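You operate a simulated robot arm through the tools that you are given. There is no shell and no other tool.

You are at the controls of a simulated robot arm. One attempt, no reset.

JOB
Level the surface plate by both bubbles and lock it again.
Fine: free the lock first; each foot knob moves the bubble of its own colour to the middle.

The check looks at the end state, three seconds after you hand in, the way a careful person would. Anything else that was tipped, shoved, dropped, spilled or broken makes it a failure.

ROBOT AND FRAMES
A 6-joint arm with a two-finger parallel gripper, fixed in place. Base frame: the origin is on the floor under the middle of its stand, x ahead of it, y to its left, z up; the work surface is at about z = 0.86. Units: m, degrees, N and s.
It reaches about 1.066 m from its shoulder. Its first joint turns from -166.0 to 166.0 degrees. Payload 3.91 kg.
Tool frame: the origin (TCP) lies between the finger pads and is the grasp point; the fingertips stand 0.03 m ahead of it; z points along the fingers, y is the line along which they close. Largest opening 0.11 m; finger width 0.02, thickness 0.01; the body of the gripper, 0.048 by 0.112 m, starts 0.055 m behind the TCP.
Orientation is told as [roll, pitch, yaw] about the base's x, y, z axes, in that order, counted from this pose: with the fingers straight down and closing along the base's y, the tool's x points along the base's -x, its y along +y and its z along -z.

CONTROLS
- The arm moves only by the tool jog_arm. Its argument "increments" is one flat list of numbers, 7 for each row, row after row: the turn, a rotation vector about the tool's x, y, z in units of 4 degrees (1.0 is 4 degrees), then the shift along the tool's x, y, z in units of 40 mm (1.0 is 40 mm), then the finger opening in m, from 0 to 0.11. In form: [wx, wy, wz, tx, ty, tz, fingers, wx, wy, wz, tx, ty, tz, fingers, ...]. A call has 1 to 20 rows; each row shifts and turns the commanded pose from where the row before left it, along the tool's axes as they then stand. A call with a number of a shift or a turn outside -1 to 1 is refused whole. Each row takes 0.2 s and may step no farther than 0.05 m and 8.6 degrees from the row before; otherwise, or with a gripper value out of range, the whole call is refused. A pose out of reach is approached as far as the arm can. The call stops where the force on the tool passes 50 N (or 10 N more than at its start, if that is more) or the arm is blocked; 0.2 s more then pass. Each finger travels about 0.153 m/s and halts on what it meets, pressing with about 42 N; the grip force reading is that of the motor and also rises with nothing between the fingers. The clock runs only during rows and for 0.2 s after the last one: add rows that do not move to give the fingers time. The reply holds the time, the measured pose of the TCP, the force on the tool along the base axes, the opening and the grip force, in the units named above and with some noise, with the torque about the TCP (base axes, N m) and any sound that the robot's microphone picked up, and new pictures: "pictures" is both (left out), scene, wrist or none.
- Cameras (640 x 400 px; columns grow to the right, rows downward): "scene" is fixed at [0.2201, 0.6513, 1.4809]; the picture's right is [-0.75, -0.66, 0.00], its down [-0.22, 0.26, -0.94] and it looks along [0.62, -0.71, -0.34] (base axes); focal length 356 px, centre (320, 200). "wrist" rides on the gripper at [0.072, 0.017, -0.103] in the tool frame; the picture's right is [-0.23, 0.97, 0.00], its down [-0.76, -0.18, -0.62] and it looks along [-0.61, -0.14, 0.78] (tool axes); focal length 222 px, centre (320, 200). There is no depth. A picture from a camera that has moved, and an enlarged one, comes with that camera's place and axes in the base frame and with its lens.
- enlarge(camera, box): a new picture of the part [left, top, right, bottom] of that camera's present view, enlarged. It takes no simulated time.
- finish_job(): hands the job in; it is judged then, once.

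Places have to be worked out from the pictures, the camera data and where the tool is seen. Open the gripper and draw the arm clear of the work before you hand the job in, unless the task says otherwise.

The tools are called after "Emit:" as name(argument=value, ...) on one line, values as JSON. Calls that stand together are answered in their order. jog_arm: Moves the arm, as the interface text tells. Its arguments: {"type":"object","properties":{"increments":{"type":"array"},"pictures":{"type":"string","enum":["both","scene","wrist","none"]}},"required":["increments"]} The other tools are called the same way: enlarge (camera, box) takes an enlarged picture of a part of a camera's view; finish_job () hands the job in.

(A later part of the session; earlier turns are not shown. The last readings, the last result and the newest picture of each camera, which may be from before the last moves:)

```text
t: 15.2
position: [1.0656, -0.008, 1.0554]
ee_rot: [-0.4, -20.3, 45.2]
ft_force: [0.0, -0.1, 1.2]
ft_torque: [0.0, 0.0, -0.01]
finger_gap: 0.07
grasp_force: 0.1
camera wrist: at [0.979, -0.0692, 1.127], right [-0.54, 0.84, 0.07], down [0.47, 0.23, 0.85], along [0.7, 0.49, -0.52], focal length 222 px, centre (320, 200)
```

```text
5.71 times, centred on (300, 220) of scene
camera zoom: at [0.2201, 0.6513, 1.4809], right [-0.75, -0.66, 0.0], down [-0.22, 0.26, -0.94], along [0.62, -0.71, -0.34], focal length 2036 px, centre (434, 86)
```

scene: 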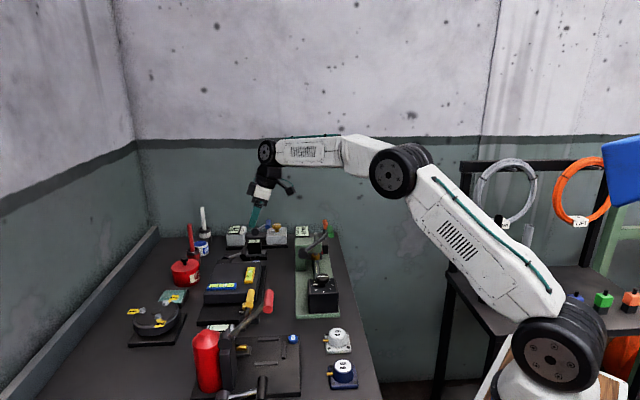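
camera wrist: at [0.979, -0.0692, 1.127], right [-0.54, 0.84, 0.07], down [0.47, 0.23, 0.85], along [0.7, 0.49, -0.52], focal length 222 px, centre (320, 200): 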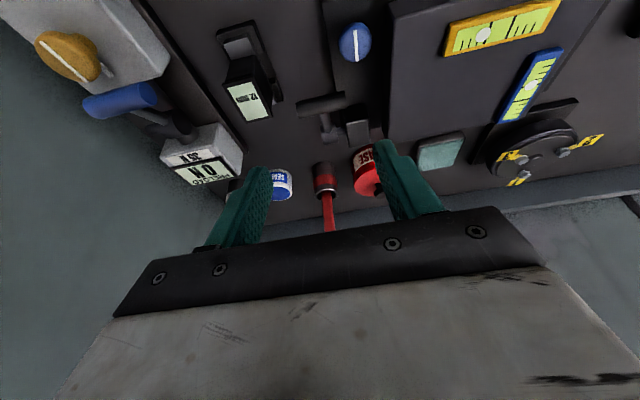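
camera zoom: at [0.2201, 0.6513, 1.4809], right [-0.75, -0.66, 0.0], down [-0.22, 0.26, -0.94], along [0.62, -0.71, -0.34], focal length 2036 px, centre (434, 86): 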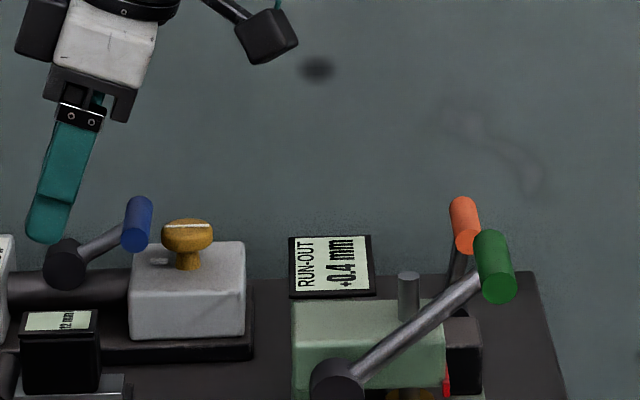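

The run-out and preload stations look unchanged. With a 20° lean the handle is almost straight ahead along the finger axis, about 12.6 cm away. I'll advance 8 cm first and check.

Emit:
jog_arm(increments=[0, 0, 0, 0.04, 0.02, 0.5, 0.068, 0, 0, 0, 0.04, 0.02, 0.5, 0.068, 0, 0, 0, 0.04, 0.02, 0.5, 0.068, 0, 0, 0, 0.04, 0.02, 0.5, 0.068], pictures="both")

Emit:
enlarge(camera="wrist", box=[220, 60, 420, 210])

Emit:
enlarge(camera="scene", box=[210, 200, 310, 270])

```text
t: 16.2
position: [1.0793, 0.0106, 0.9793]
ee_rot: [-0.6, -20.3, 45.3]
ft_force: [-0.7, 0.3, 0.3]
ft_torque: [0.01, -0.05, 0.05]
finger_gap: 0.0681
grasp_force: 0.0
camera wrist: at [0.9929, -0.0514, 1.0492], right [-0.54, 0.84, 0.07], down [0.47, 0.23, 0.85], along [0.7, 0.49, -0.52], focal length 222 px, centre (320, 200)
```

scene: 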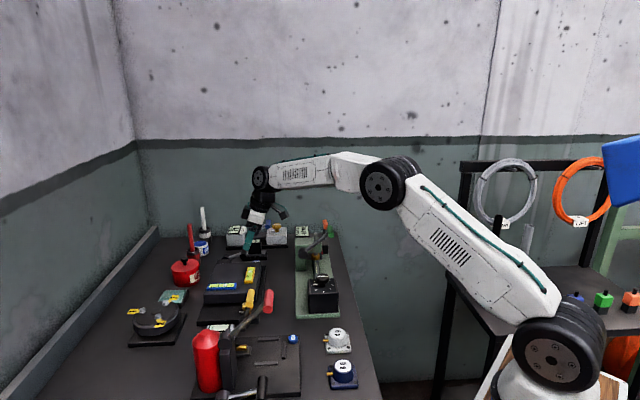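
wrist: 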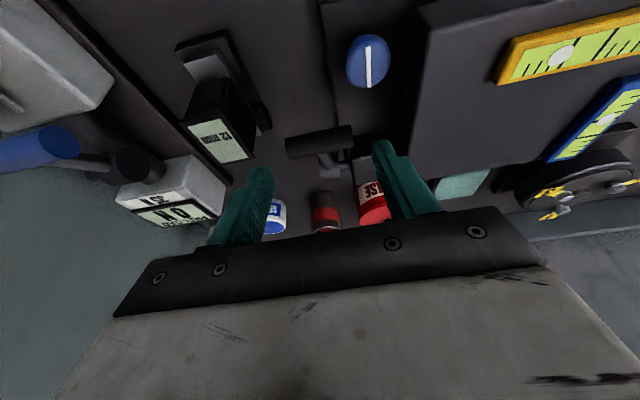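

```text
2.67 times, centred on (320, 135) of wrist
camera zoom: at [0.9929, -0.0514, 1.0492], right [-0.54, 0.84, 0.07], down [0.47, 0.23, 0.85], along [0.7, 0.49, -0.52], focal length 592 px, centre (320, 373)
```

zoom: 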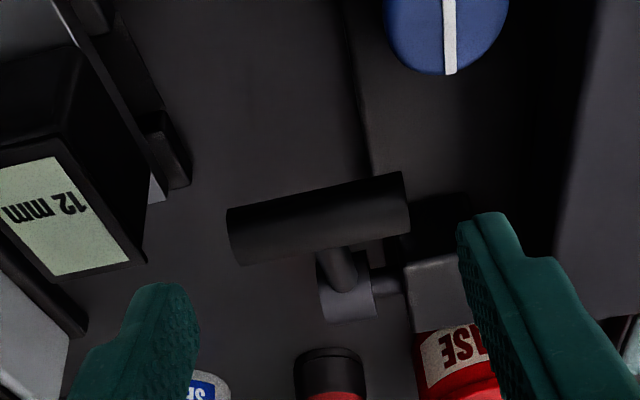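

```text
5.71 times, centred on (260, 235) of scene
camera zoom: at [0.2201, 0.6513, 1.4809], right [-0.75, -0.66, 0.0], down [-0.22, 0.26, -0.94], along [0.62, -0.71, -0.34], focal length 2036 px, centre (663, 0)
```

zoom: 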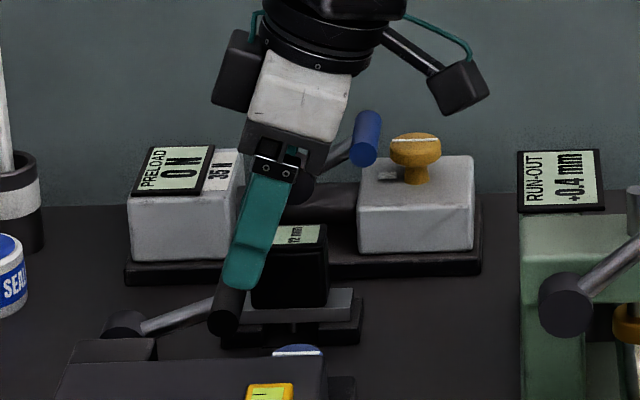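

Handle is centred between the fingers. I'll advance the remaining 4.6 cm, then close on the handle ends.

Emit:
jog_arm(increments=[0, 0, 0, 0.012, 0, 0.29, 0.068, 0, 0, 0, 0.012, 0, 0.29, 0.068, 0, 0, 0, 0.012, 0, 0.29, 0.068, 0, 0, 0, 0.012, 0, 0.29, 0.068], pictures="both")

Emit:
enlarge(camera="wrist", box=[220, 60, 420, 210])

Emit:
enlarge(camera="scene", box=[210, 200, 310, 270])

```text
t: 17.2
position: [1.0908, 0.0212, 0.9339]
ee_rot: [-0.5, -20.3, 45.2]
ft_force: [2.1, -2.8, 1.5]
ft_torque: [-0.05, -0.1, -0.07]
finger_gap: 0.0701
grasp_force: 2.3
camera wrist: at [1.0045, -0.0407, 1.0056], right [-0.54, 0.84, 0.07], down [0.47, 0.23, 0.85], along [0.7, 0.49, -0.52], focal length 222 px, centre (320, 200)
```

scene: 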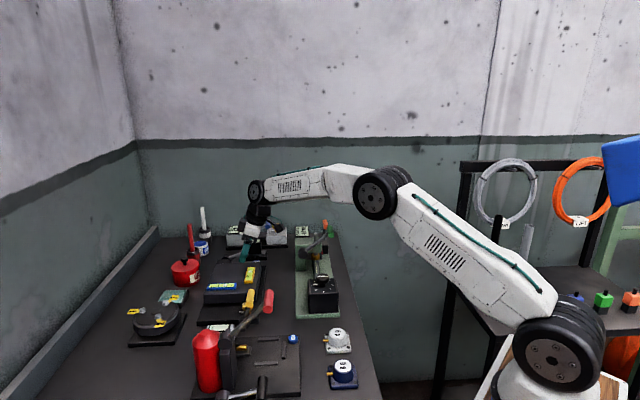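
wrist: 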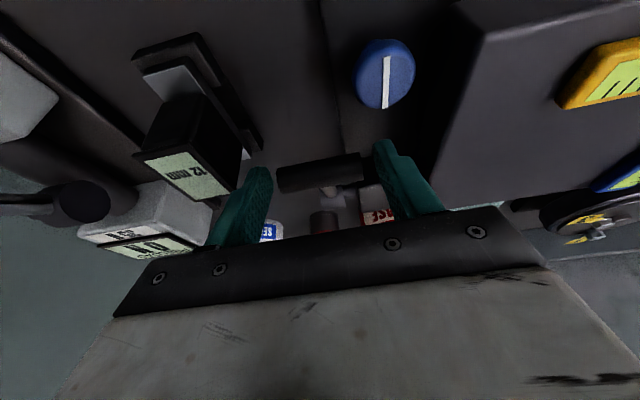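

```text
2.67 times, centred on (320, 135) of wrist
camera zoom: at [1.0045, -0.0407, 1.0056], right [-0.54, 0.84, 0.07], down [0.47, 0.23, 0.85], along [0.7, 0.49, -0.52], focal length 592 px, centre (320, 373)
```

zoom: 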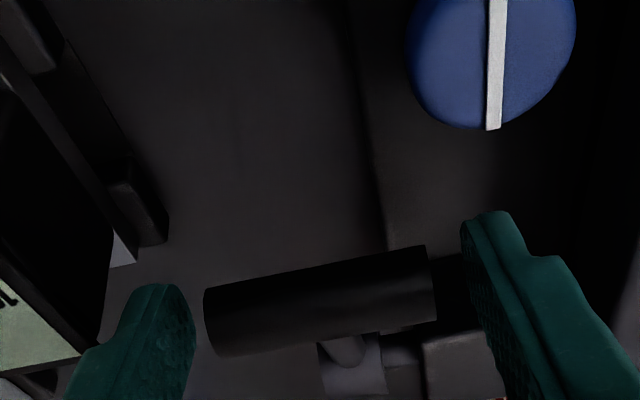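

```text
5.71 times, centred on (260, 235) of scene
camera zoom: at [0.2201, 0.6513, 1.4809], right [-0.75, -0.66, 0.0], down [-0.22, 0.26, -0.94], along [0.62, -0.71, -0.34], focal length 2036 px, centre (663, 0)
```

zoom: 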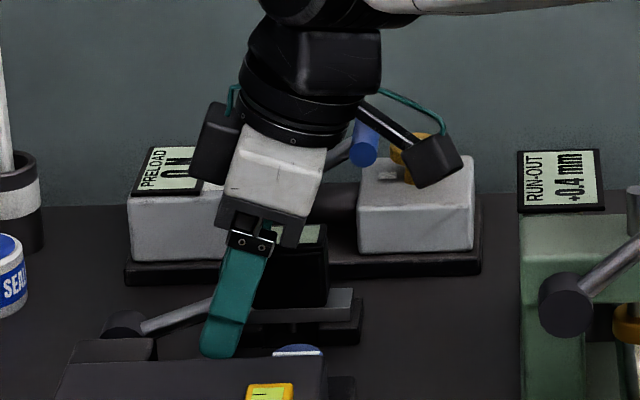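

A light contact shows the far finger brushing the handle's far end, so I'm a few mm off centre. I'll shift 3 mm toward the far side while closing gently to grip the handle.

Emit:
jog_arm(increments=[0, 0, 0, 0, -0.075, 0, 0.068, 0, 0, 0, 0, 0, 0, 0.06, 0, 0, 0, 0, 0, 0, 0.052, 0, 0, 0, 0, 0, 0, 0.045, 0, 0, 0, 0, 0, 0, 0.04, 0, 0, 0, 0, 0, 0, 0.04], pictures="both")

Emit:
enlarge(camera="wrist", box=[220, 60, 420, 210])

```text
t: 18.6
position: [1.0904, 0.0196, 0.9349]
ee_rot: [-0.3, -20.2, 45.3]
ft_force: [-27.3, 12.4, -7.4]
ft_torque: [0.03, 1.19, 0.33]
finger_gap: 0.0694
grasp_force: 44.4
camera wrist: at [1.0051, -0.0408, 1.0059], right [-0.54, 0.84, 0.07], down [0.48, 0.23, 0.85], along [0.69, 0.49, -0.52], focal length 222 px, centre (320, 200)
```

scene: 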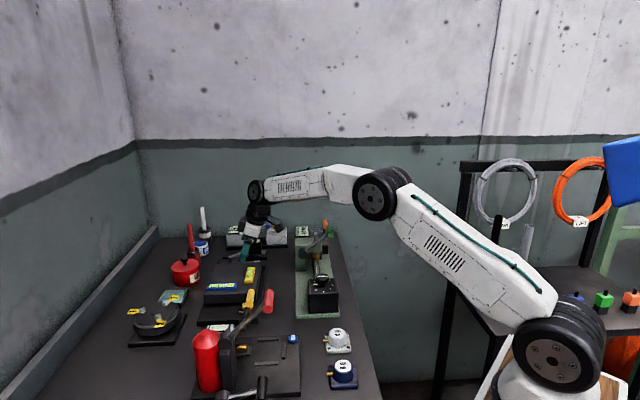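
wrist: 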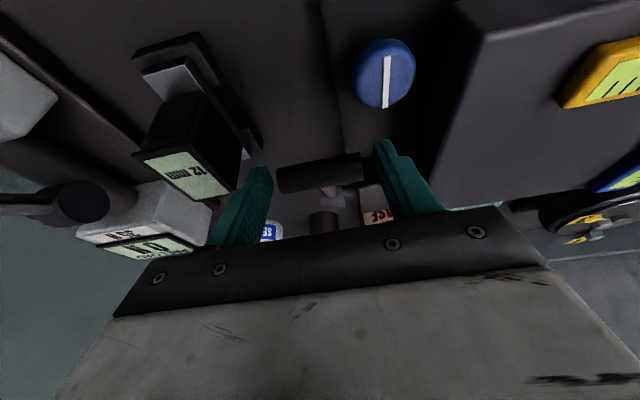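

```text
2.67 times, centred on (320, 135) of wrist
camera zoom: at [1.0051, -0.0408, 1.0059], right [-0.54, 0.84, 0.07], down [0.48, 0.23, 0.85], along [0.69, 0.49, -0.52], focal length 592 px, centre (320, 373)
```

zoom: 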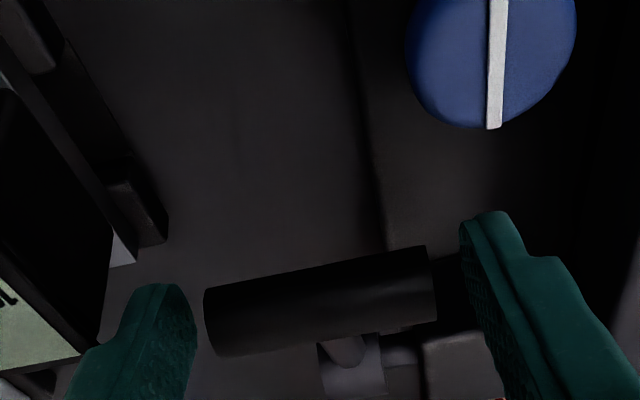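

The fingers are stopped at 69 mm with full grip force on both sides, so they hold the handle by its (longer than it looks) ends. My 3 mm shift just preloaded it sideways. I'll undo that and raise the handle about 10° along its arc, watching the force.

Emit:
jog_arm(increments=[0, 0, 0, 0, 0.055, 0, 0.04, 0, 0, 0, -0.0925, 0, -0.1, 0.04, 0, 0, 0, -0.0925, 0, -0.1, 0.04], pictures="both")

Emit:
enlarge(camera="wrist", box=[220, 60, 420, 210])

Emit:
enlarge(camera="scene", box=[210, 210, 290, 265])

```text
t: 19.4
position: [1.094, 0.0243, 0.9419]
ee_rot: [-0.3, -20.2, 45.2]
ft_force: [-17.0, 5.6, -18.1]
ft_torque: [-0.9, 1.12, 0.15]
finger_gap: 0.0694
grasp_force: 44.5
camera wrist: at [1.0075, -0.0378, 1.0145], right [-0.54, 0.84, 0.07], down [0.47, 0.23, 0.85], along [0.7, 0.49, -0.52], focal length 222 px, centre (320, 200)
```

scene: 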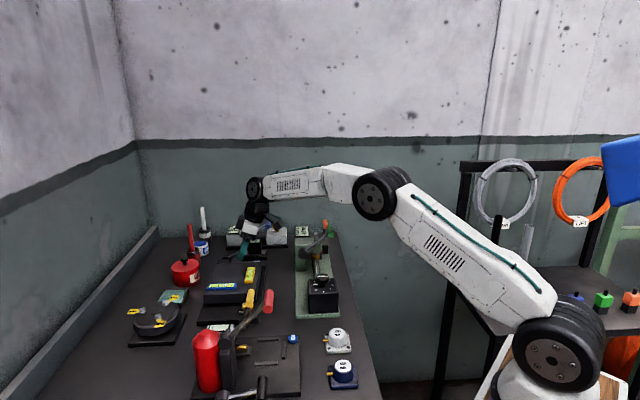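
wrist: 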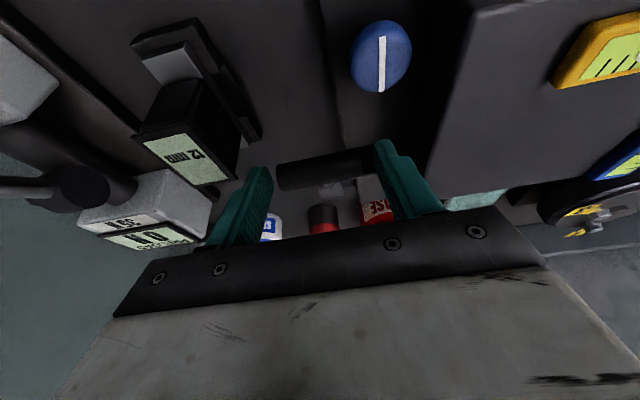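

```text
2.67 times, centred on (320, 135) of wrist
camera zoom: at [1.0075, -0.0378, 1.0145], right [-0.54, 0.84, 0.07], down [0.47, 0.23, 0.85], along [0.7, 0.49, -0.52], focal length 592 px, centre (320, 373)
```

zoom: 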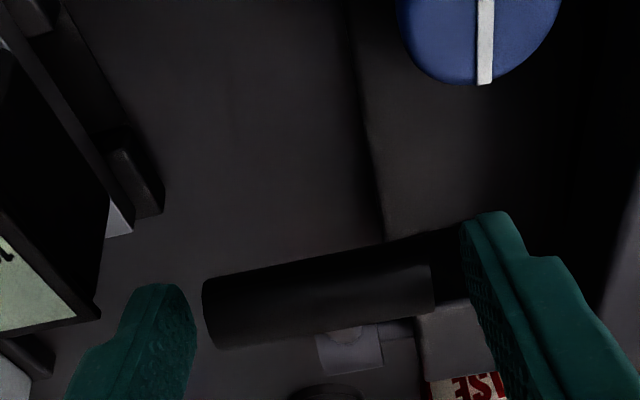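

```text
7.27 times, centred on (250, 238) of scene
camera zoom: at [0.2201, 0.6513, 1.4809], right [-0.75, -0.66, 0.0], down [-0.22, 0.26, -0.94], along [0.62, -0.71, -0.34], focal length 2591 px, centre (829, -73)
```

zoom: 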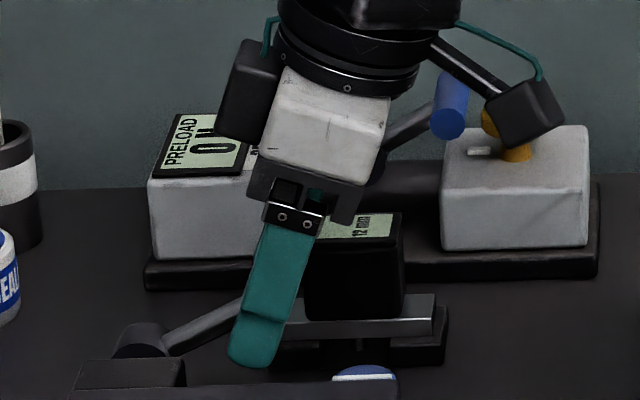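

The lever is following the gripper with only about 18 N of resistance. I'll continue along the arc by another 20° while adding lean to keep the arm within reach.

Emit:
jog_arm(increments=[0, -0.5, 0, -0.096, 0, -0.084, 0.04, 0, -0.5, 0, -0.096, 0, -0.084, 0.04, 0, -0.5, 0, -0.113, 0, -0.054, 0.04, 0, -0.5, 0, -0.113, 0, -0.054, 0.04], pictures="both")

Emit:
enlarge(camera="wrist", box=[220, 60, 420, 210])

Emit:
enlarge(camera="scene", box=[210, 210, 290, 265])

```text
t: 20.4
position: [1.1002, 0.0296, 0.9615]
ee_rot: [-0.5, -28.3, 45.4]
ft_force: [-17.0, 0.4, -12.9]
ft_torque: [-1.14, 0.86, 0.02]
finger_gap: 0.0692
grasp_force: 44.9
camera wrist: at [1.0077, -0.0376, 1.0173], right [-0.55, 0.83, 0.1], down [0.39, 0.14, 0.91], along [0.74, 0.54, -0.4], focal length 222 px, centre (320, 200)
```

scene: 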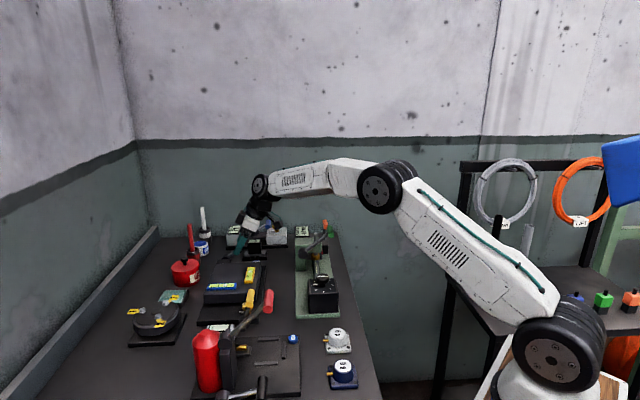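
wrist: 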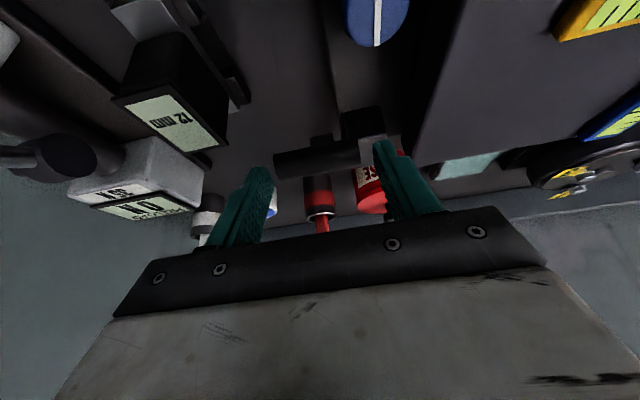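

```text
2.67 times, centred on (320, 135) of wrist
camera zoom: at [1.0077, -0.0376, 1.0173], right [-0.55, 0.83, 0.1], down [0.39, 0.14, 0.91], along [0.74, 0.54, -0.4], focal length 592 px, centre (320, 373)
```

zoom: 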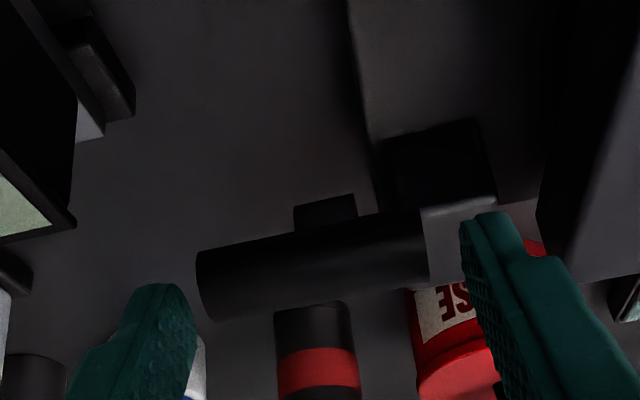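

```text
7.27 times, centred on (250, 238) of scene
camera zoom: at [0.2201, 0.6513, 1.4809], right [-0.75, -0.66, 0.0], down [-0.22, 0.26, -0.94], along [0.62, -0.71, -0.34], focal length 2591 px, centre (829, -73)
```

zoom: 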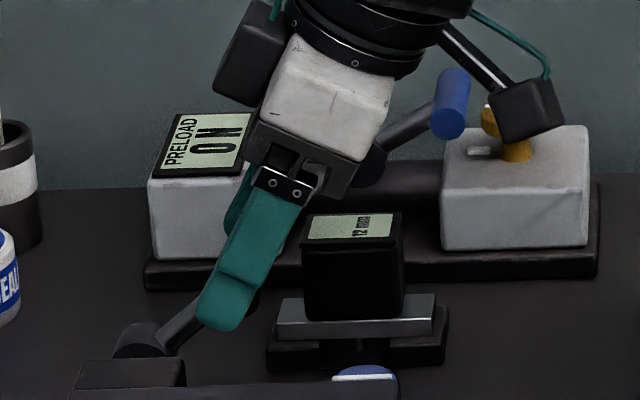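

The lever is now at about 45° and still moving freely. I'll continue another 20° along the arc.

Emit:
jog_arm(increments=[0, -0.5, 0, -0.1235, 0, -0.022, 0.04, 0, -0.5, 0, -0.1235, 0, -0.022, 0.04, 0, -0.5, 0, -0.123, 0, 0.011, 0.04, 0, -0.5, 0, -0.123, 0, 0.011, 0.04], pictures="both")

Emit:
enlarge(camera="wrist", box=[220, 60, 420, 210])

Emit:
enlarge(camera="scene", box=[200, 210, 290, 300])

```text
t: 21.4
position: [1.1136, 0.0429, 0.9729]
ee_rot: [-0.6, -36.4, 45.4]
ft_force: [-1.0, -0.2, -0.9]
ft_torque: [-0.01, 0.04, 0.02]
finger_gap: 0.0397
grasp_force: 0.1
camera wrist: at [1.0159, -0.0295, 1.0128], right [-0.56, 0.82, 0.13], down [0.29, 0.05, 0.96], along [0.78, 0.57, -0.27], focal length 222 px, centre (320, 200)
```

scene: 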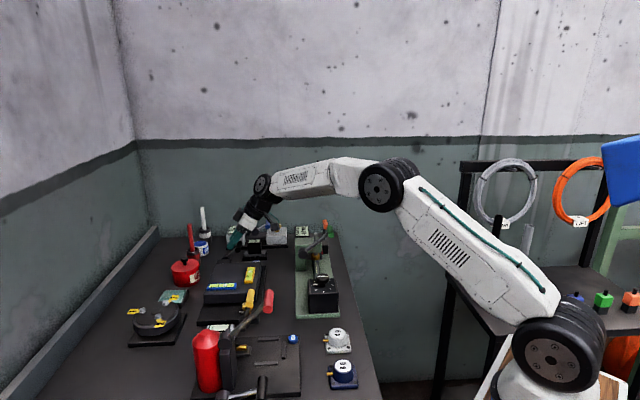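
wrist: 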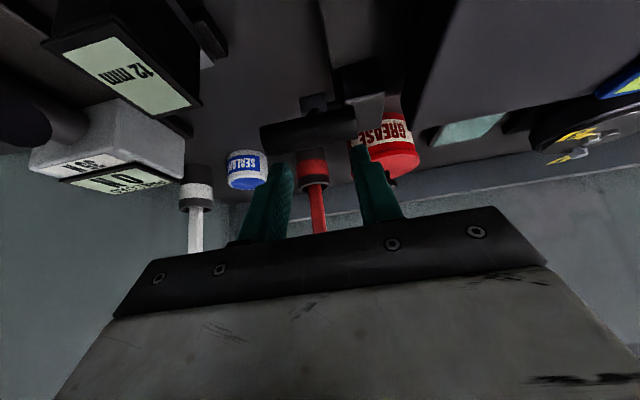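

```text
2.67 times, centred on (320, 135) of wrist
camera zoom: at [1.0159, -0.0295, 1.0128], right [-0.56, 0.82, 0.13], down [0.29, 0.05, 0.96], along [0.78, 0.57, -0.27], focal length 592 px, centre (320, 373)
```

zoom: 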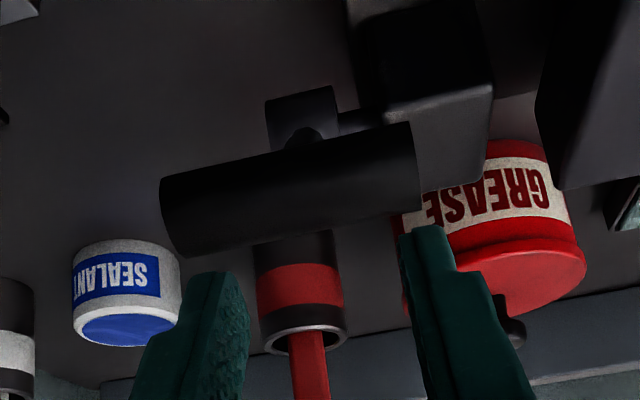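

```text
4.44 times, centred on (245, 255) of scene
camera zoom: at [0.2201, 0.6513, 1.4809], right [-0.75, -0.66, 0.0], down [-0.22, 0.26, -0.94], along [0.62, -0.71, -0.34], focal length 1583 px, centre (653, -44)
```

zoom: 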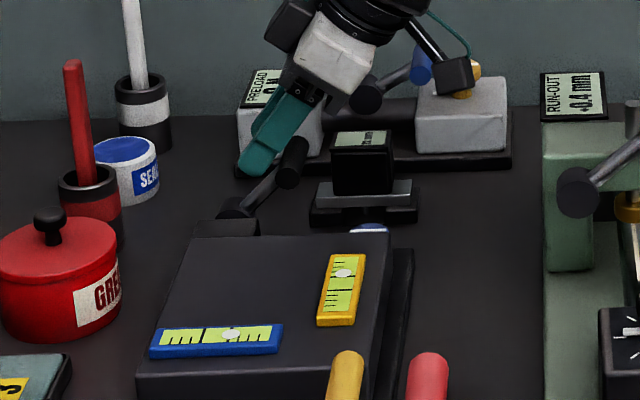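

The grip slipped off and the fingers closed to 40 mm; the lever now stands at about 45° with its handle near (1.107, 0.040, 0.938). I'll lift clear, close the fingers and come down on the −e1 side of the handle, so I can push it further and find its stop.

Emit:
jog_arm(increments=[0, 0, 0, -0.25, 0, -0.335, 0.04, 0, 0, 0, -0.25, 0, -0.335, 0.0, 0, 0, 0, -0.25, 0, -0.335, 0.0, 0, 1, 0, 0, 0, 0, 0.0, 0, 1, 0, 0, 0, 0, 0.0, 0, 1, 0, 0, 0, 0, 0.0, 0, 1, 0, 0, 0, 0, 0.0, 0, 0, 0, 0.6, 0.035, -0.05, 0.0, 0, 0, 0, 0.6, 0.035, -0.05, 0.0], pictures="both")

Emit:
enlarge(camera="wrist", box=[220, 60, 420, 210])

Emit:
enlarge(camera="scene", box=[200, 210, 290, 300])

```text
t: 23.4
position: [1.0773, 0.0092, 1.0091]
ee_rot: [-0.4, -20.3, 45.4]
ft_force: [1.1, 0.5, 0.0]
ft_torque: [0.01, -0.01, 0.01]
finger_gap: 0.0
grasp_force: 37.8
camera wrist: at [0.9912, -0.0514, 1.0813], right [-0.54, 0.84, 0.07], down [0.47, 0.23, 0.85], along [0.7, 0.49, -0.52], focal length 222 px, centre (320, 200)
```

scene: 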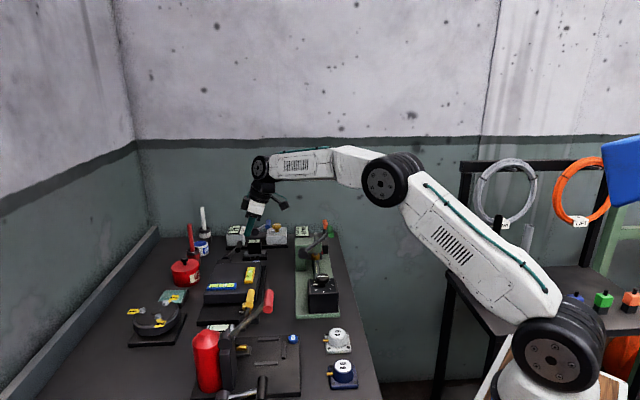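
wrist: 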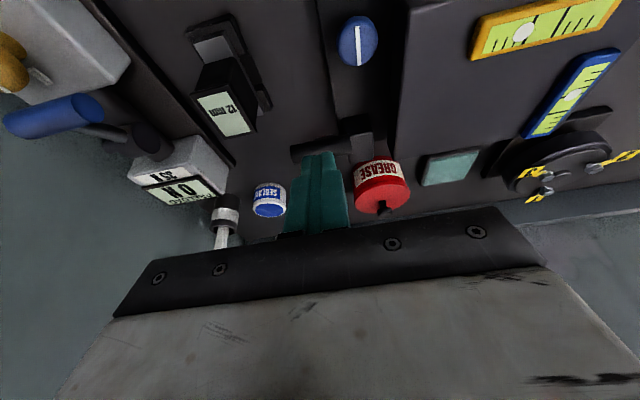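

```text
2.67 times, centred on (320, 135) of wrist
camera zoom: at [0.9912, -0.0514, 1.0813], right [-0.54, 0.84, 0.07], down [0.47, 0.23, 0.85], along [0.7, 0.49, -0.52], focal length 592 px, centre (320, 373)
```

zoom: 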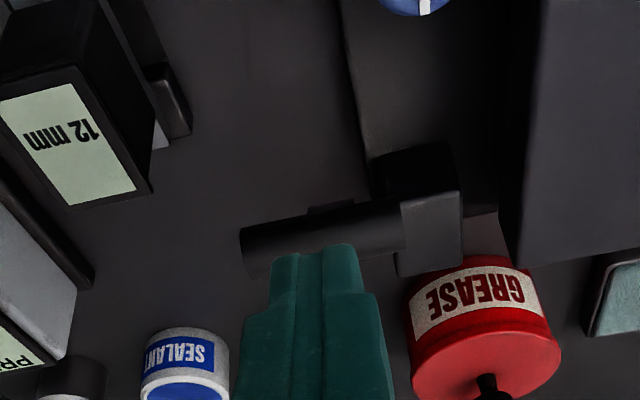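

```text
4.44 times, centred on (245, 255) of scene
camera zoom: at [0.2201, 0.6513, 1.4809], right [-0.75, -0.66, 0.0], down [-0.22, 0.26, -0.94], along [0.62, -0.71, -0.34], focal length 1583 px, centre (653, -44)
```

zoom: 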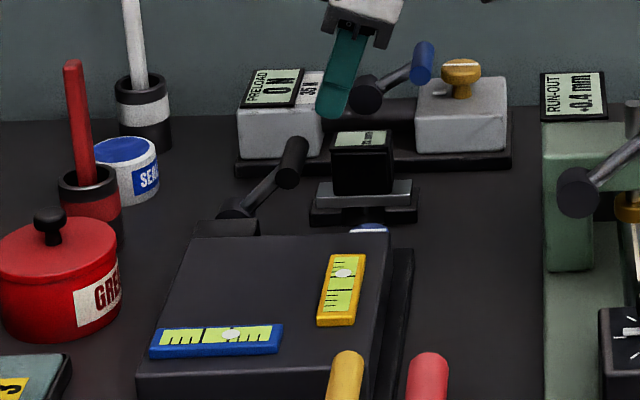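

Triangulating gives the handle at (1.110, 0.038, 0.938). I'll lower the closed fingertips on its −e1 side and push slowly toward +e1 to see whether the lever travels further or is at its stop.

Emit:
jog_arm(increments=[0, 0, 0, 0.153, 0, 0.414, 0.0, 0, 0, 0, 0.153, 0, 0.414, 0.0, 0, 0, 0, 0.153, 0, 0.414, 0.0, 0, 0, 0, -0.117, 0, 0.043, 0.0, 0, 0, 0, -0.117, 0, 0.043, 0.0, 0, 0, 0, -0.117, 0, 0.043, 0.0, 0, 0, 0, -0.117, 0, 0.043, 0.0], pictures="both")

Emit:
enlarge(camera="wrist", box=[220, 60, 420, 210])

Emit:
enlarge(camera="scene", box=[200, 210, 290, 300])

```text
t: 25.0
position: [1.0922, 0.0251, 0.9568]
ee_rot: [-0.4, -20.3, 45.3]
ft_force: [-0.4, -1.7, 1.1]
ft_torque: [-0.04, -0.01, -0.03]
finger_gap: 0.0001
grasp_force: 37.7
camera wrist: at [1.0061, -0.035, 1.028], right [-0.54, 0.84, 0.07], down [0.47, 0.23, 0.85], along [0.7, 0.49, -0.52], focal length 222 px, centre (320, 200)
```

scene: 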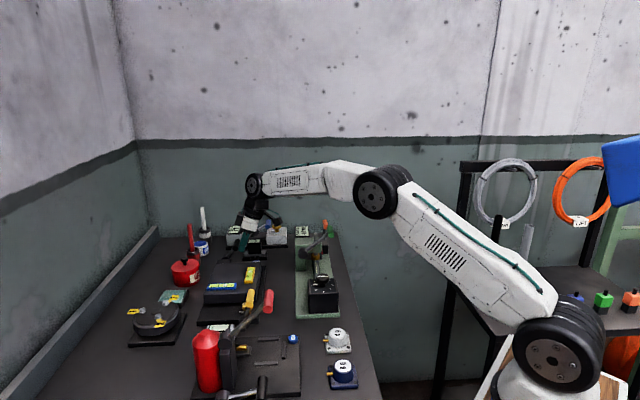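
wrist: 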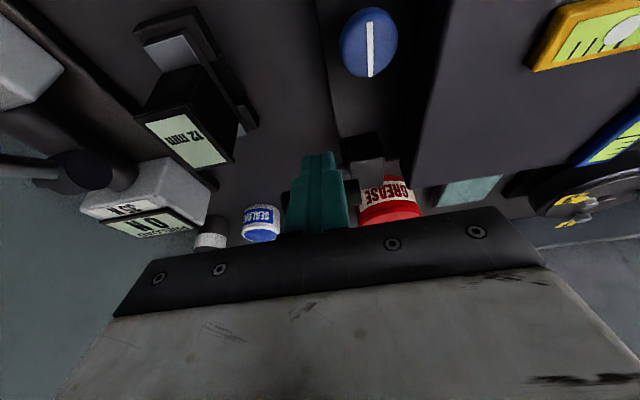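

```text
2.67 times, centred on (320, 135) of wrist
camera zoom: at [1.0061, -0.035, 1.028], right [-0.54, 0.84, 0.07], down [0.47, 0.23, 0.85], along [0.7, 0.49, -0.52], focal length 592 px, centre (320, 373)
```

zoom: 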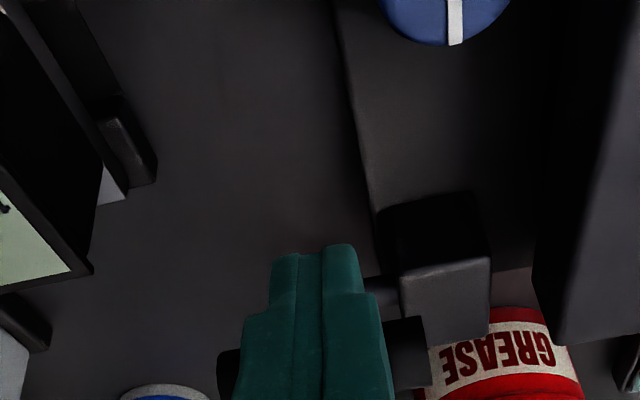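

```text
4.44 times, centred on (245, 255) of scene
camera zoom: at [0.2201, 0.6513, 1.4809], right [-0.75, -0.66, 0.0], down [-0.22, 0.26, -0.94], along [0.62, -0.71, -0.34], focal length 1583 px, centre (653, -44)
```

zoom: 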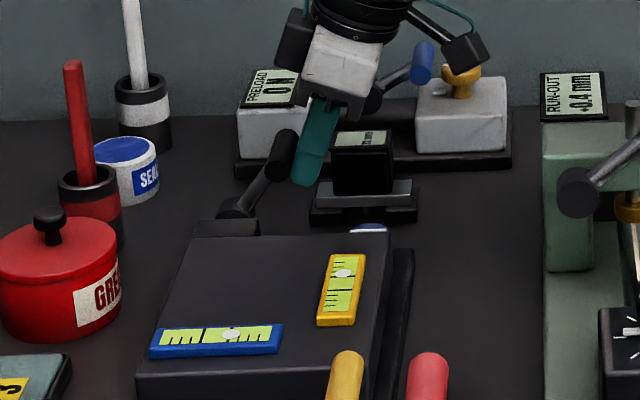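

The lever moves on with very little force. I'll keep pushing another 3 cm toward +e1 and slightly up.

Emit:
jog_arm(increments=[0, 0, 0, -0.13, 0, 0.02, 0.0, 0, 0, 0, -0.13, 0, 0.02, 0.0, 0, 0, 0, -0.13, 0, 0.02, 0.0, 0, 0, 0, -0.13, 0, 0.02, 0.0, 0, 0, 0, -0.13, 0, 0.02, 0.0, 0, 0, 0, -0.13, 0, 0.02, 0.0], pictures="both")

Emit:
enlarge(camera="scene", box=[200, 210, 290, 300])

```text
t: 26.4
position: [1.1114, 0.0474, 0.9624]
ee_rot: [-0.4, -20.2, 45.2]
ft_force: [-9.6, -6.4, 0.9]
ft_torque: [-0.11, 0.26, 0.05]
finger_gap: 0.0
grasp_force: 37.9
camera wrist: at [1.0269, -0.0142, 1.0338], right [-0.54, 0.84, 0.07], down [0.48, 0.23, 0.85], along [0.7, 0.49, -0.52], focal length 222 px, centre (320, 200)
```

scene: 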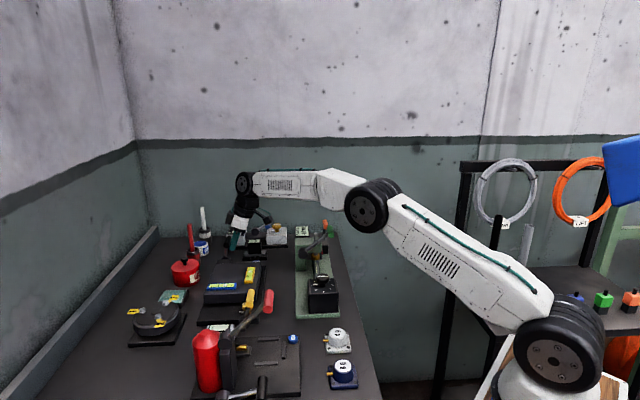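
wrist: 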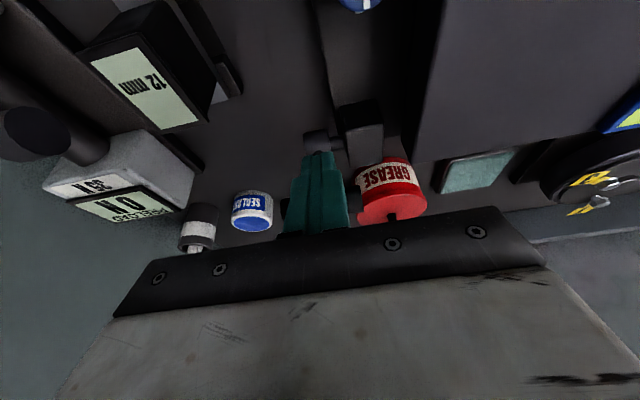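

```text
4.44 times, centred on (245, 255) of scene
camera zoom: at [0.2201, 0.6513, 1.4809], right [-0.75, -0.66, 0.0], down [-0.22, 0.26, -0.94], along [0.62, -0.71, -0.34], focal length 1583 px, centre (653, -44)
```

zoom: 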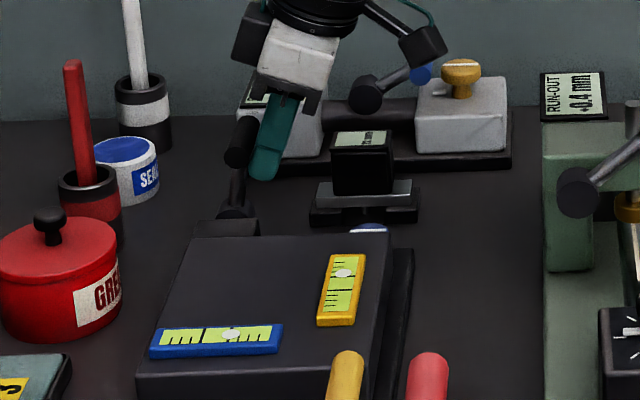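

The lever is now nearly upright with about 11 N of resistance. I'll push a little further to see if that's the stop.

Emit:
jog_arm(increments=[0, 0, 0, -0.1, 0, 0.037, 0.0, 0, 0, 0, -0.1, 0, 0.037, 0.0, 0, 0, 0, -0.1, 0, 0.037, 0.0], pictures="both")

Emit:
enlarge(camera="scene", box=[200, 210, 290, 300])

```text
t: 26.9
position: [1.1145, 0.0461, 0.9613]
ee_rot: [-0.2, -19.6, 45.1]
ft_force: [-21.3, -17.9, 6.1]
ft_torque: [-0.34, 0.46, 0.0]
finger_gap: 0.0001
grasp_force: 38.0
stopped in row 2: the force on the tool passed its limit at 59 N (the readings are from after the stop); the commanded pose is now the measured one
camera wrist: at [1.0286, -0.0141, 1.0339], right [-0.54, 0.84, 0.07], down [0.48, 0.24, 0.84], along [0.69, 0.49, -0.53], focal length 222 px, centre (320, 200)
```

scene: 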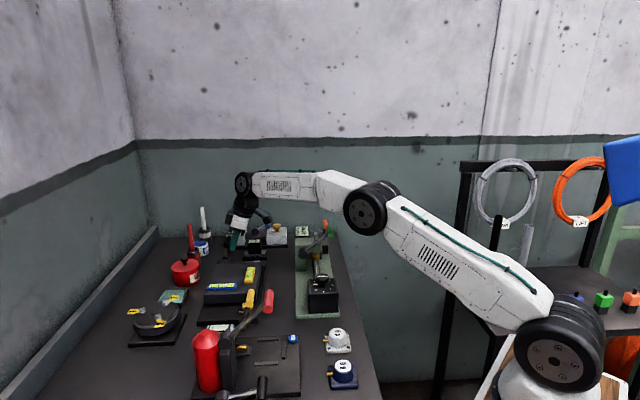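
wrist: 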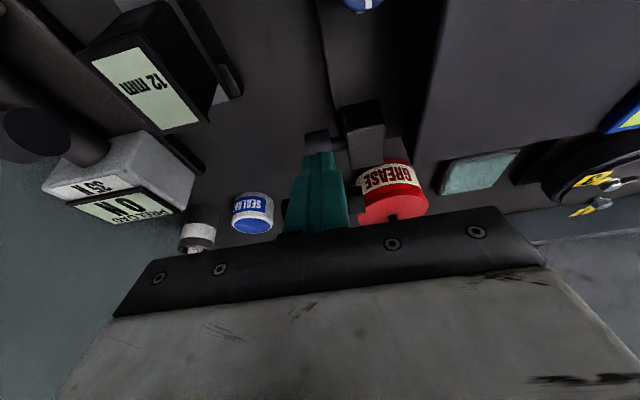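

```text
4.44 times, centred on (245, 255) of scene
camera zoom: at [0.2201, 0.6513, 1.4809], right [-0.75, -0.66, 0.0], down [-0.22, 0.26, -0.94], along [0.62, -0.71, -0.34], focal length 1583 px, centre (653, -44)
```

zoom: 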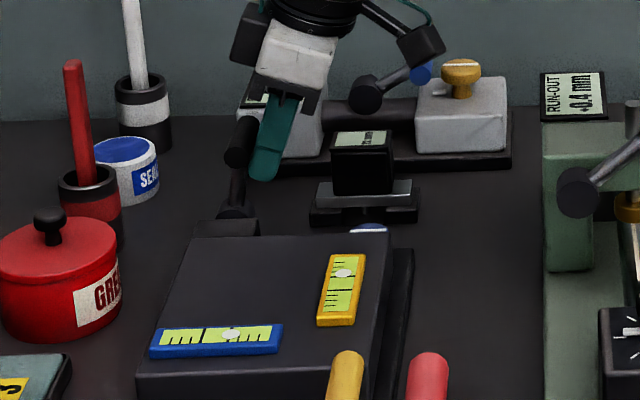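

That's a firm stop with the lever upright, so the lock should be free now. I'll back the fingers off the handle, rise about 10 cm and straighten the tool, then check lever and bubbles.

Emit:
jog_arm(increments=[0, 0, 0, 0.25, 0, -0.09, 0.0, 0, 0, 0, 0.25, 0, -0.09, 0.0, 0, 0, 0, -0.28, 0, -0.785, 0.0, 0, 0, 0, -0.28, 0, -0.785, 0.0, 0, 0, 0, -0.28, 0, -0.785, 0.0, 0, 0.98, 0, 0, 0, 0, 0.0, 0, 0.98, 0, 0, 0, 0, 0.0, 0, 0.98, 0, 0, 0, 0, 0.0, 0, 0.98, 0, 0, 0, 0, 0.0, 0, 0.98, 0, 0, 0, 0, 0.0], pictures="both")

Emit:
enlarge(camera="scene", box=[190, 225, 290, 300])

Emit:
enlarge(camera="wrist", box=[270, 0, 470, 180])

```text
t: 29.1
position: [1.0747, 0.0325, 1.053]
ee_rot: [0.0, -4.2, 45.0]
ft_force: [1.0, -0.9, -0.6]
ft_torque: [0.01, -0.02, -0.02]
finger_gap: 0.0
grasp_force: 37.3
out of reach, approached as far as the arm can: row 7, 8, 9, 10
camera wrist: at [1.0051, -0.0114, 1.1507], right [-0.53, 0.85, 0.01], down [0.63, 0.38, 0.68], along [0.57, 0.37, -0.74], focal length 222 px, centre (320, 200)
```

scene: 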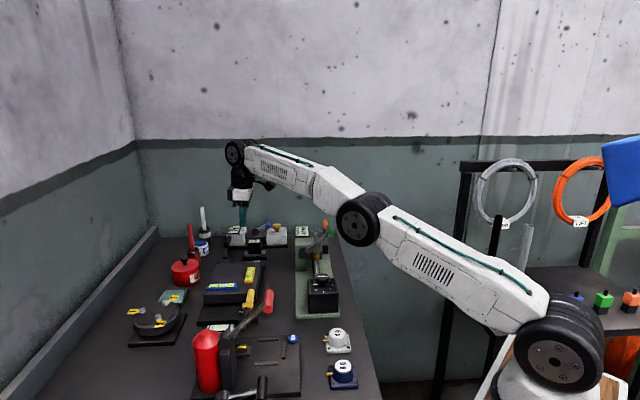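
wrist: 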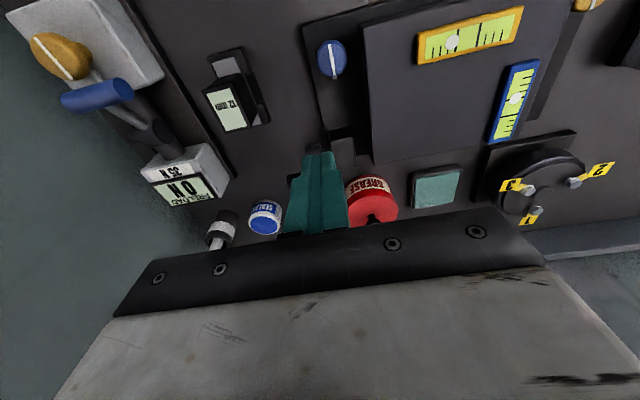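

```text
5.33 times, centred on (240, 262) of scene
camera zoom: at [0.2201, 0.6513, 1.4809], right [-0.75, -0.66, 0.0], down [-0.22, 0.26, -0.94], along [0.62, -0.71, -0.34], focal length 1900 px, centre (747, -133)
```

zoom: 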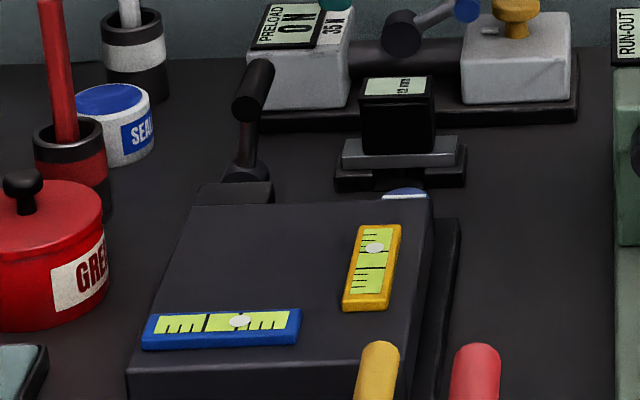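

```text
2.22 times, centred on (370, 90) of wrist
camera zoom: at [1.0051, -0.0114, 1.1507], right [-0.53, 0.85, 0.01], down [0.63, 0.38, 0.68], along [0.57, 0.37, -0.74], focal length 494 px, centre (209, 444)
```

zoom: 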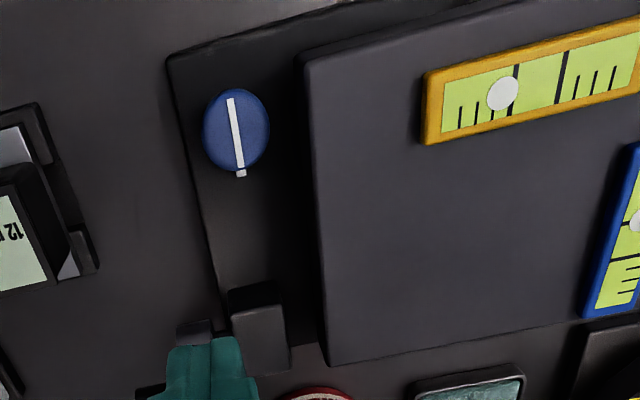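

The lever stands upright and the bubbles are still off-centre. I'll pull back from the reach limit a little, then read the pose before turning the tool for the blue knob.

Emit:
jog_arm(increments=[0, 0, 0, 0.573, 0.43, -0.06, 0.06, 0, 0, 0, 0.573, 0.43, -0.06, 0.06, 0, 0, 0, 0.573, 0.43, -0.06, 0.06, 0, 0, 0, 0, 0, 0, 0.06], pictures="none")

```text
t: 30.1
position: [0.9871, 0.0212, 1.056]
ee_rot: [-0.2, -4.2, 45.2]
ft_force: [-0.7, 0.5, -0.9]
ft_torque: [-0.02, -0.01, -0.01]
finger_gap: 0.0599
grasp_force: 0.0
```

The tool is still leaning 4.2°, so I'll straighten it and start turning it by −90° so that the fingers will close along e1 at the knob.

Emit:
jog_arm(increments=[0, 0.525, 0, 0, 0, 0, 0.06, 0, 0.525, 0, 0, 0, 0, 0.06, 0, 0, 1, 0, 0, 0, 0.06, 0, 0, 1, 0, 0, 0, 0.06, 0, 0, 1, 0, 0, 0, 0.06, 0, 0, 1, 0, 0, 0, 0.06, 0, 0, 1, 0, 0, 0, 0.06, 0, 0, 1, 0, 0, 0, 0.06, 0, 0, 1, 0, 0, 0, 0.06, 0, 0, 1, 0, 0, 0, 0.06, 0, 0, 1, 0, 0, 0, 0.06, 0, 0, 1, 0, 0, 0, 0.06, 0, 0, 1, 0, 0, 0, 0.06, 0, 0, 1, 0, 0, 0, 0.06, 0, 0, 1, 0, 0, 0, 0.06, 0, 0, 1, 0, 0, 0, 0.06, 0, 0, 1, 0, 0, 0, 0.06, 0, 0, 1, 0, 0, 0, 0.06, 0, 0, 1, 0, 0, 0, 0.06, 0, 0, 1, 0, 0, 0, 0.06], pictures="none")

Emit:
jog_arm(increments=[0, 0, 1, 0, 0, 0, 0.06, 0, 0, 1, 0, 0, 0, 0.06, 0, 0, 1, 0, 0, 0, 0.06, 0, 0, 1, 0, 0, 0, 0.06, 0, 0, 0.5, 0, 0, 0, 0.06], pictures="both")

```text
t: 34.3
position: [0.9883, 0.0196, 1.0561]
ee_rot: [-0.1, -0.2, -27.0]
ft_force: [-0.7, 0.6, -0.3]
ft_torque: [0.01, -0.01, -0.02]
finger_gap: 0.0599
grasp_force: 0.0
```

```text
t: 35.5
position: [0.9906, 0.0205, 1.0553]
ee_rot: [0.0, -0.3, -44.9]
ft_force: [0.4, 0.0, 0.0]
ft_torque: [0.01, -0.03, 0.0]
finger_gap: 0.0601
grasp_force: 0.0
camera wrist: at [0.9494, 0.084, 1.1588], right [0.85, 0.53, 0.0], down [0.41, -0.66, 0.63], along [0.33, -0.53, -0.78], focal length 222 px, centre (320, 200)
```

scene: 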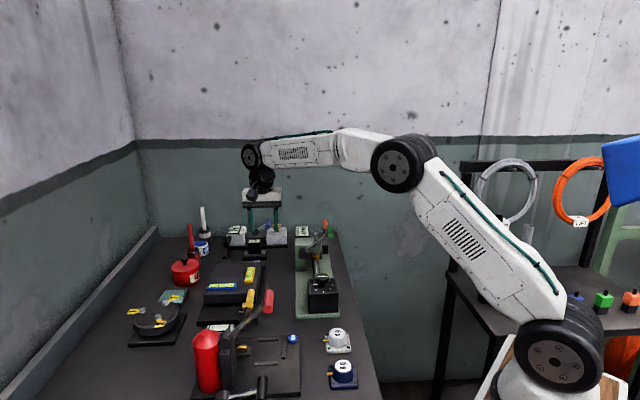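
wrist: 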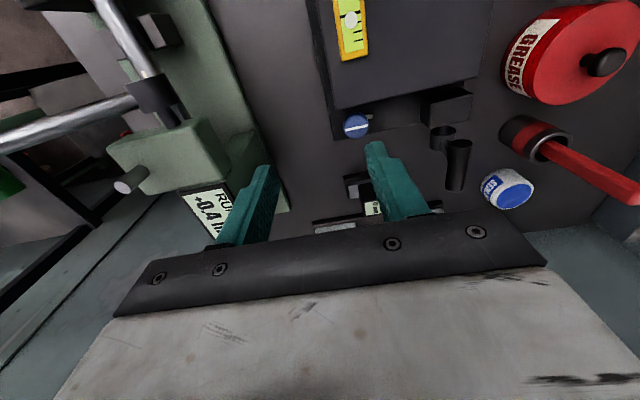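

Emit:
enlarge(camera="wrist", box=[310, 80, 410, 160])

Emit:
enlarge(camera="scene", box=[200, 255, 270, 300])

```text
5.00 times, centred on (360, 120) of wrist
camera zoom: at [0.9494, 0.084, 1.1588], right [0.85, 0.53, 0.0], down [0.41, -0.66, 0.63], along [0.33, -0.53, -0.78], focal length 1111 px, centre (120, 600)
```

zoom: 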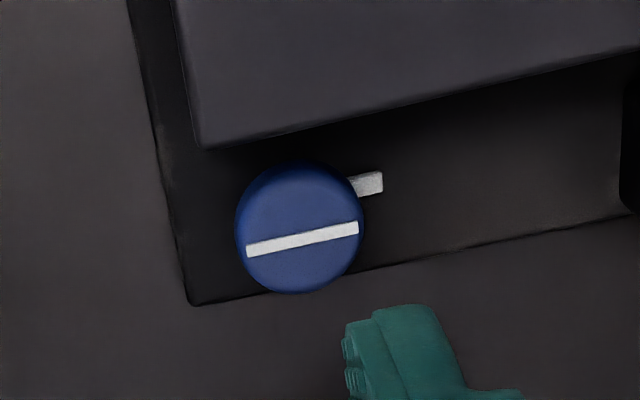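

```text
8.89 times, centred on (235, 278) of scene
camera zoom: at [0.2201, 0.6513, 1.4809], right [-0.75, -0.66, 0.0], down [-0.22, 0.26, -0.94], along [0.62, -0.71, -0.34], focal length 3166 px, centre (1076, -489)
```

zoom: 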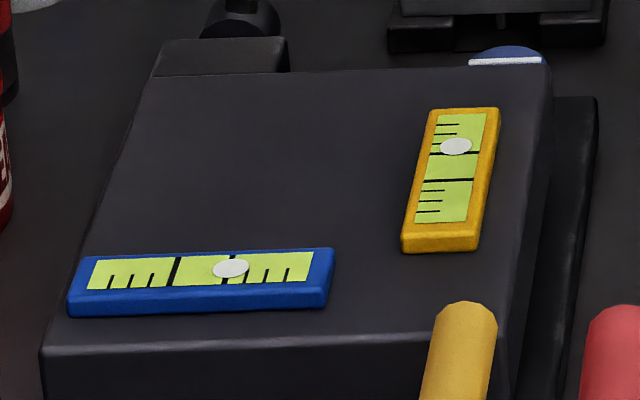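

The blue knob's top is at about (1.0355, 0.025, 0.902), about 29 mm across. I'll move above it and lower to z≈0.95 with the fingers 5 cm open.

Emit:
jog_arm(increments=[0, 0, 0, -0.18, 0.217, 0.658, 0.05, 0, 0, 0, -0.18, 0.217, 0.658, 0.05, 0, 0, 0, -0.18, 0.217, 0.658, 0.05, 0, 0, 0, -0.18, 0.217, 0.658, 0.05, 0, 0, 0, 0, 0, 0, 0.05], pictures="both")

Emit:
enlarge(camera="wrist", box=[240, 60, 440, 200])

Emit:
enlarge(camera="scene", box=[200, 215, 300, 290])

```text
t: 36.7
position: [1.0344, 0.0262, 0.9507]
ee_rot: [-0.1, -0.1, -44.9]
ft_force: [0.0, 0.2, 0.5]
ft_torque: [-0.01, 0.02, 0.0]
finger_gap: 0.0499
grasp_force: 0.1
camera wrist: at [0.994, 0.0898, 1.0534], right [0.85, 0.53, 0.0], down [0.41, -0.66, 0.63], along [0.33, -0.53, -0.78], focal length 222 px, centre (320, 200)
```

scene: 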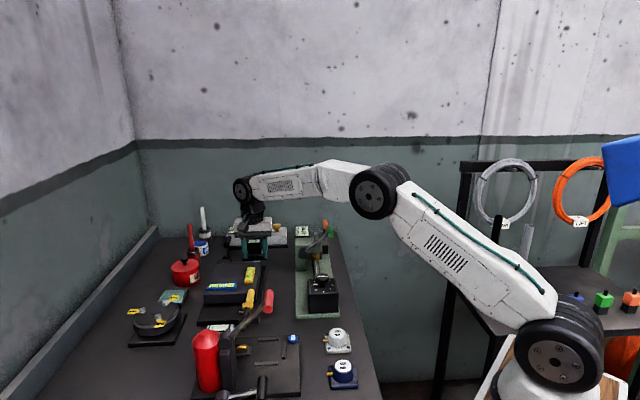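
wrist: 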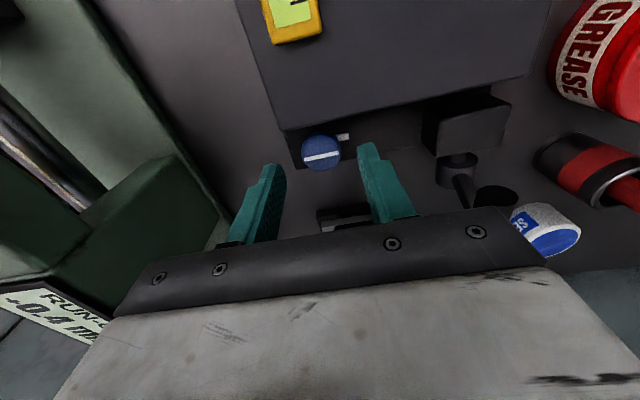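

```text
2.86 times, centred on (340, 130) of wrist
camera zoom: at [0.994, 0.0898, 1.0534], right [0.85, 0.53, 0.0], down [0.41, -0.66, 0.63], along [0.33, -0.53, -0.78], focal length 635 px, centre (263, 400)
```

zoom: 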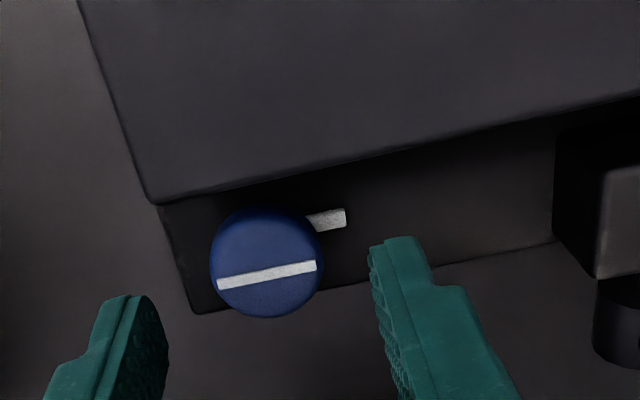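

```text
5.33 times, centred on (250, 252) of scene
camera zoom: at [0.2201, 0.6513, 1.4809], right [-0.75, -0.66, 0.0], down [-0.22, 0.26, -0.94], along [0.62, -0.71, -0.34], focal length 1900 px, centre (693, -80)
```

zoom: 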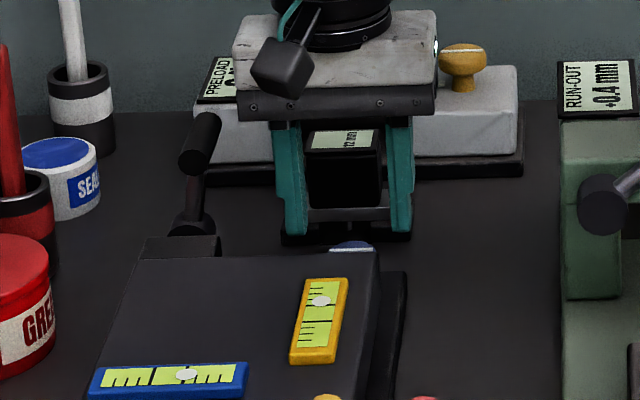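

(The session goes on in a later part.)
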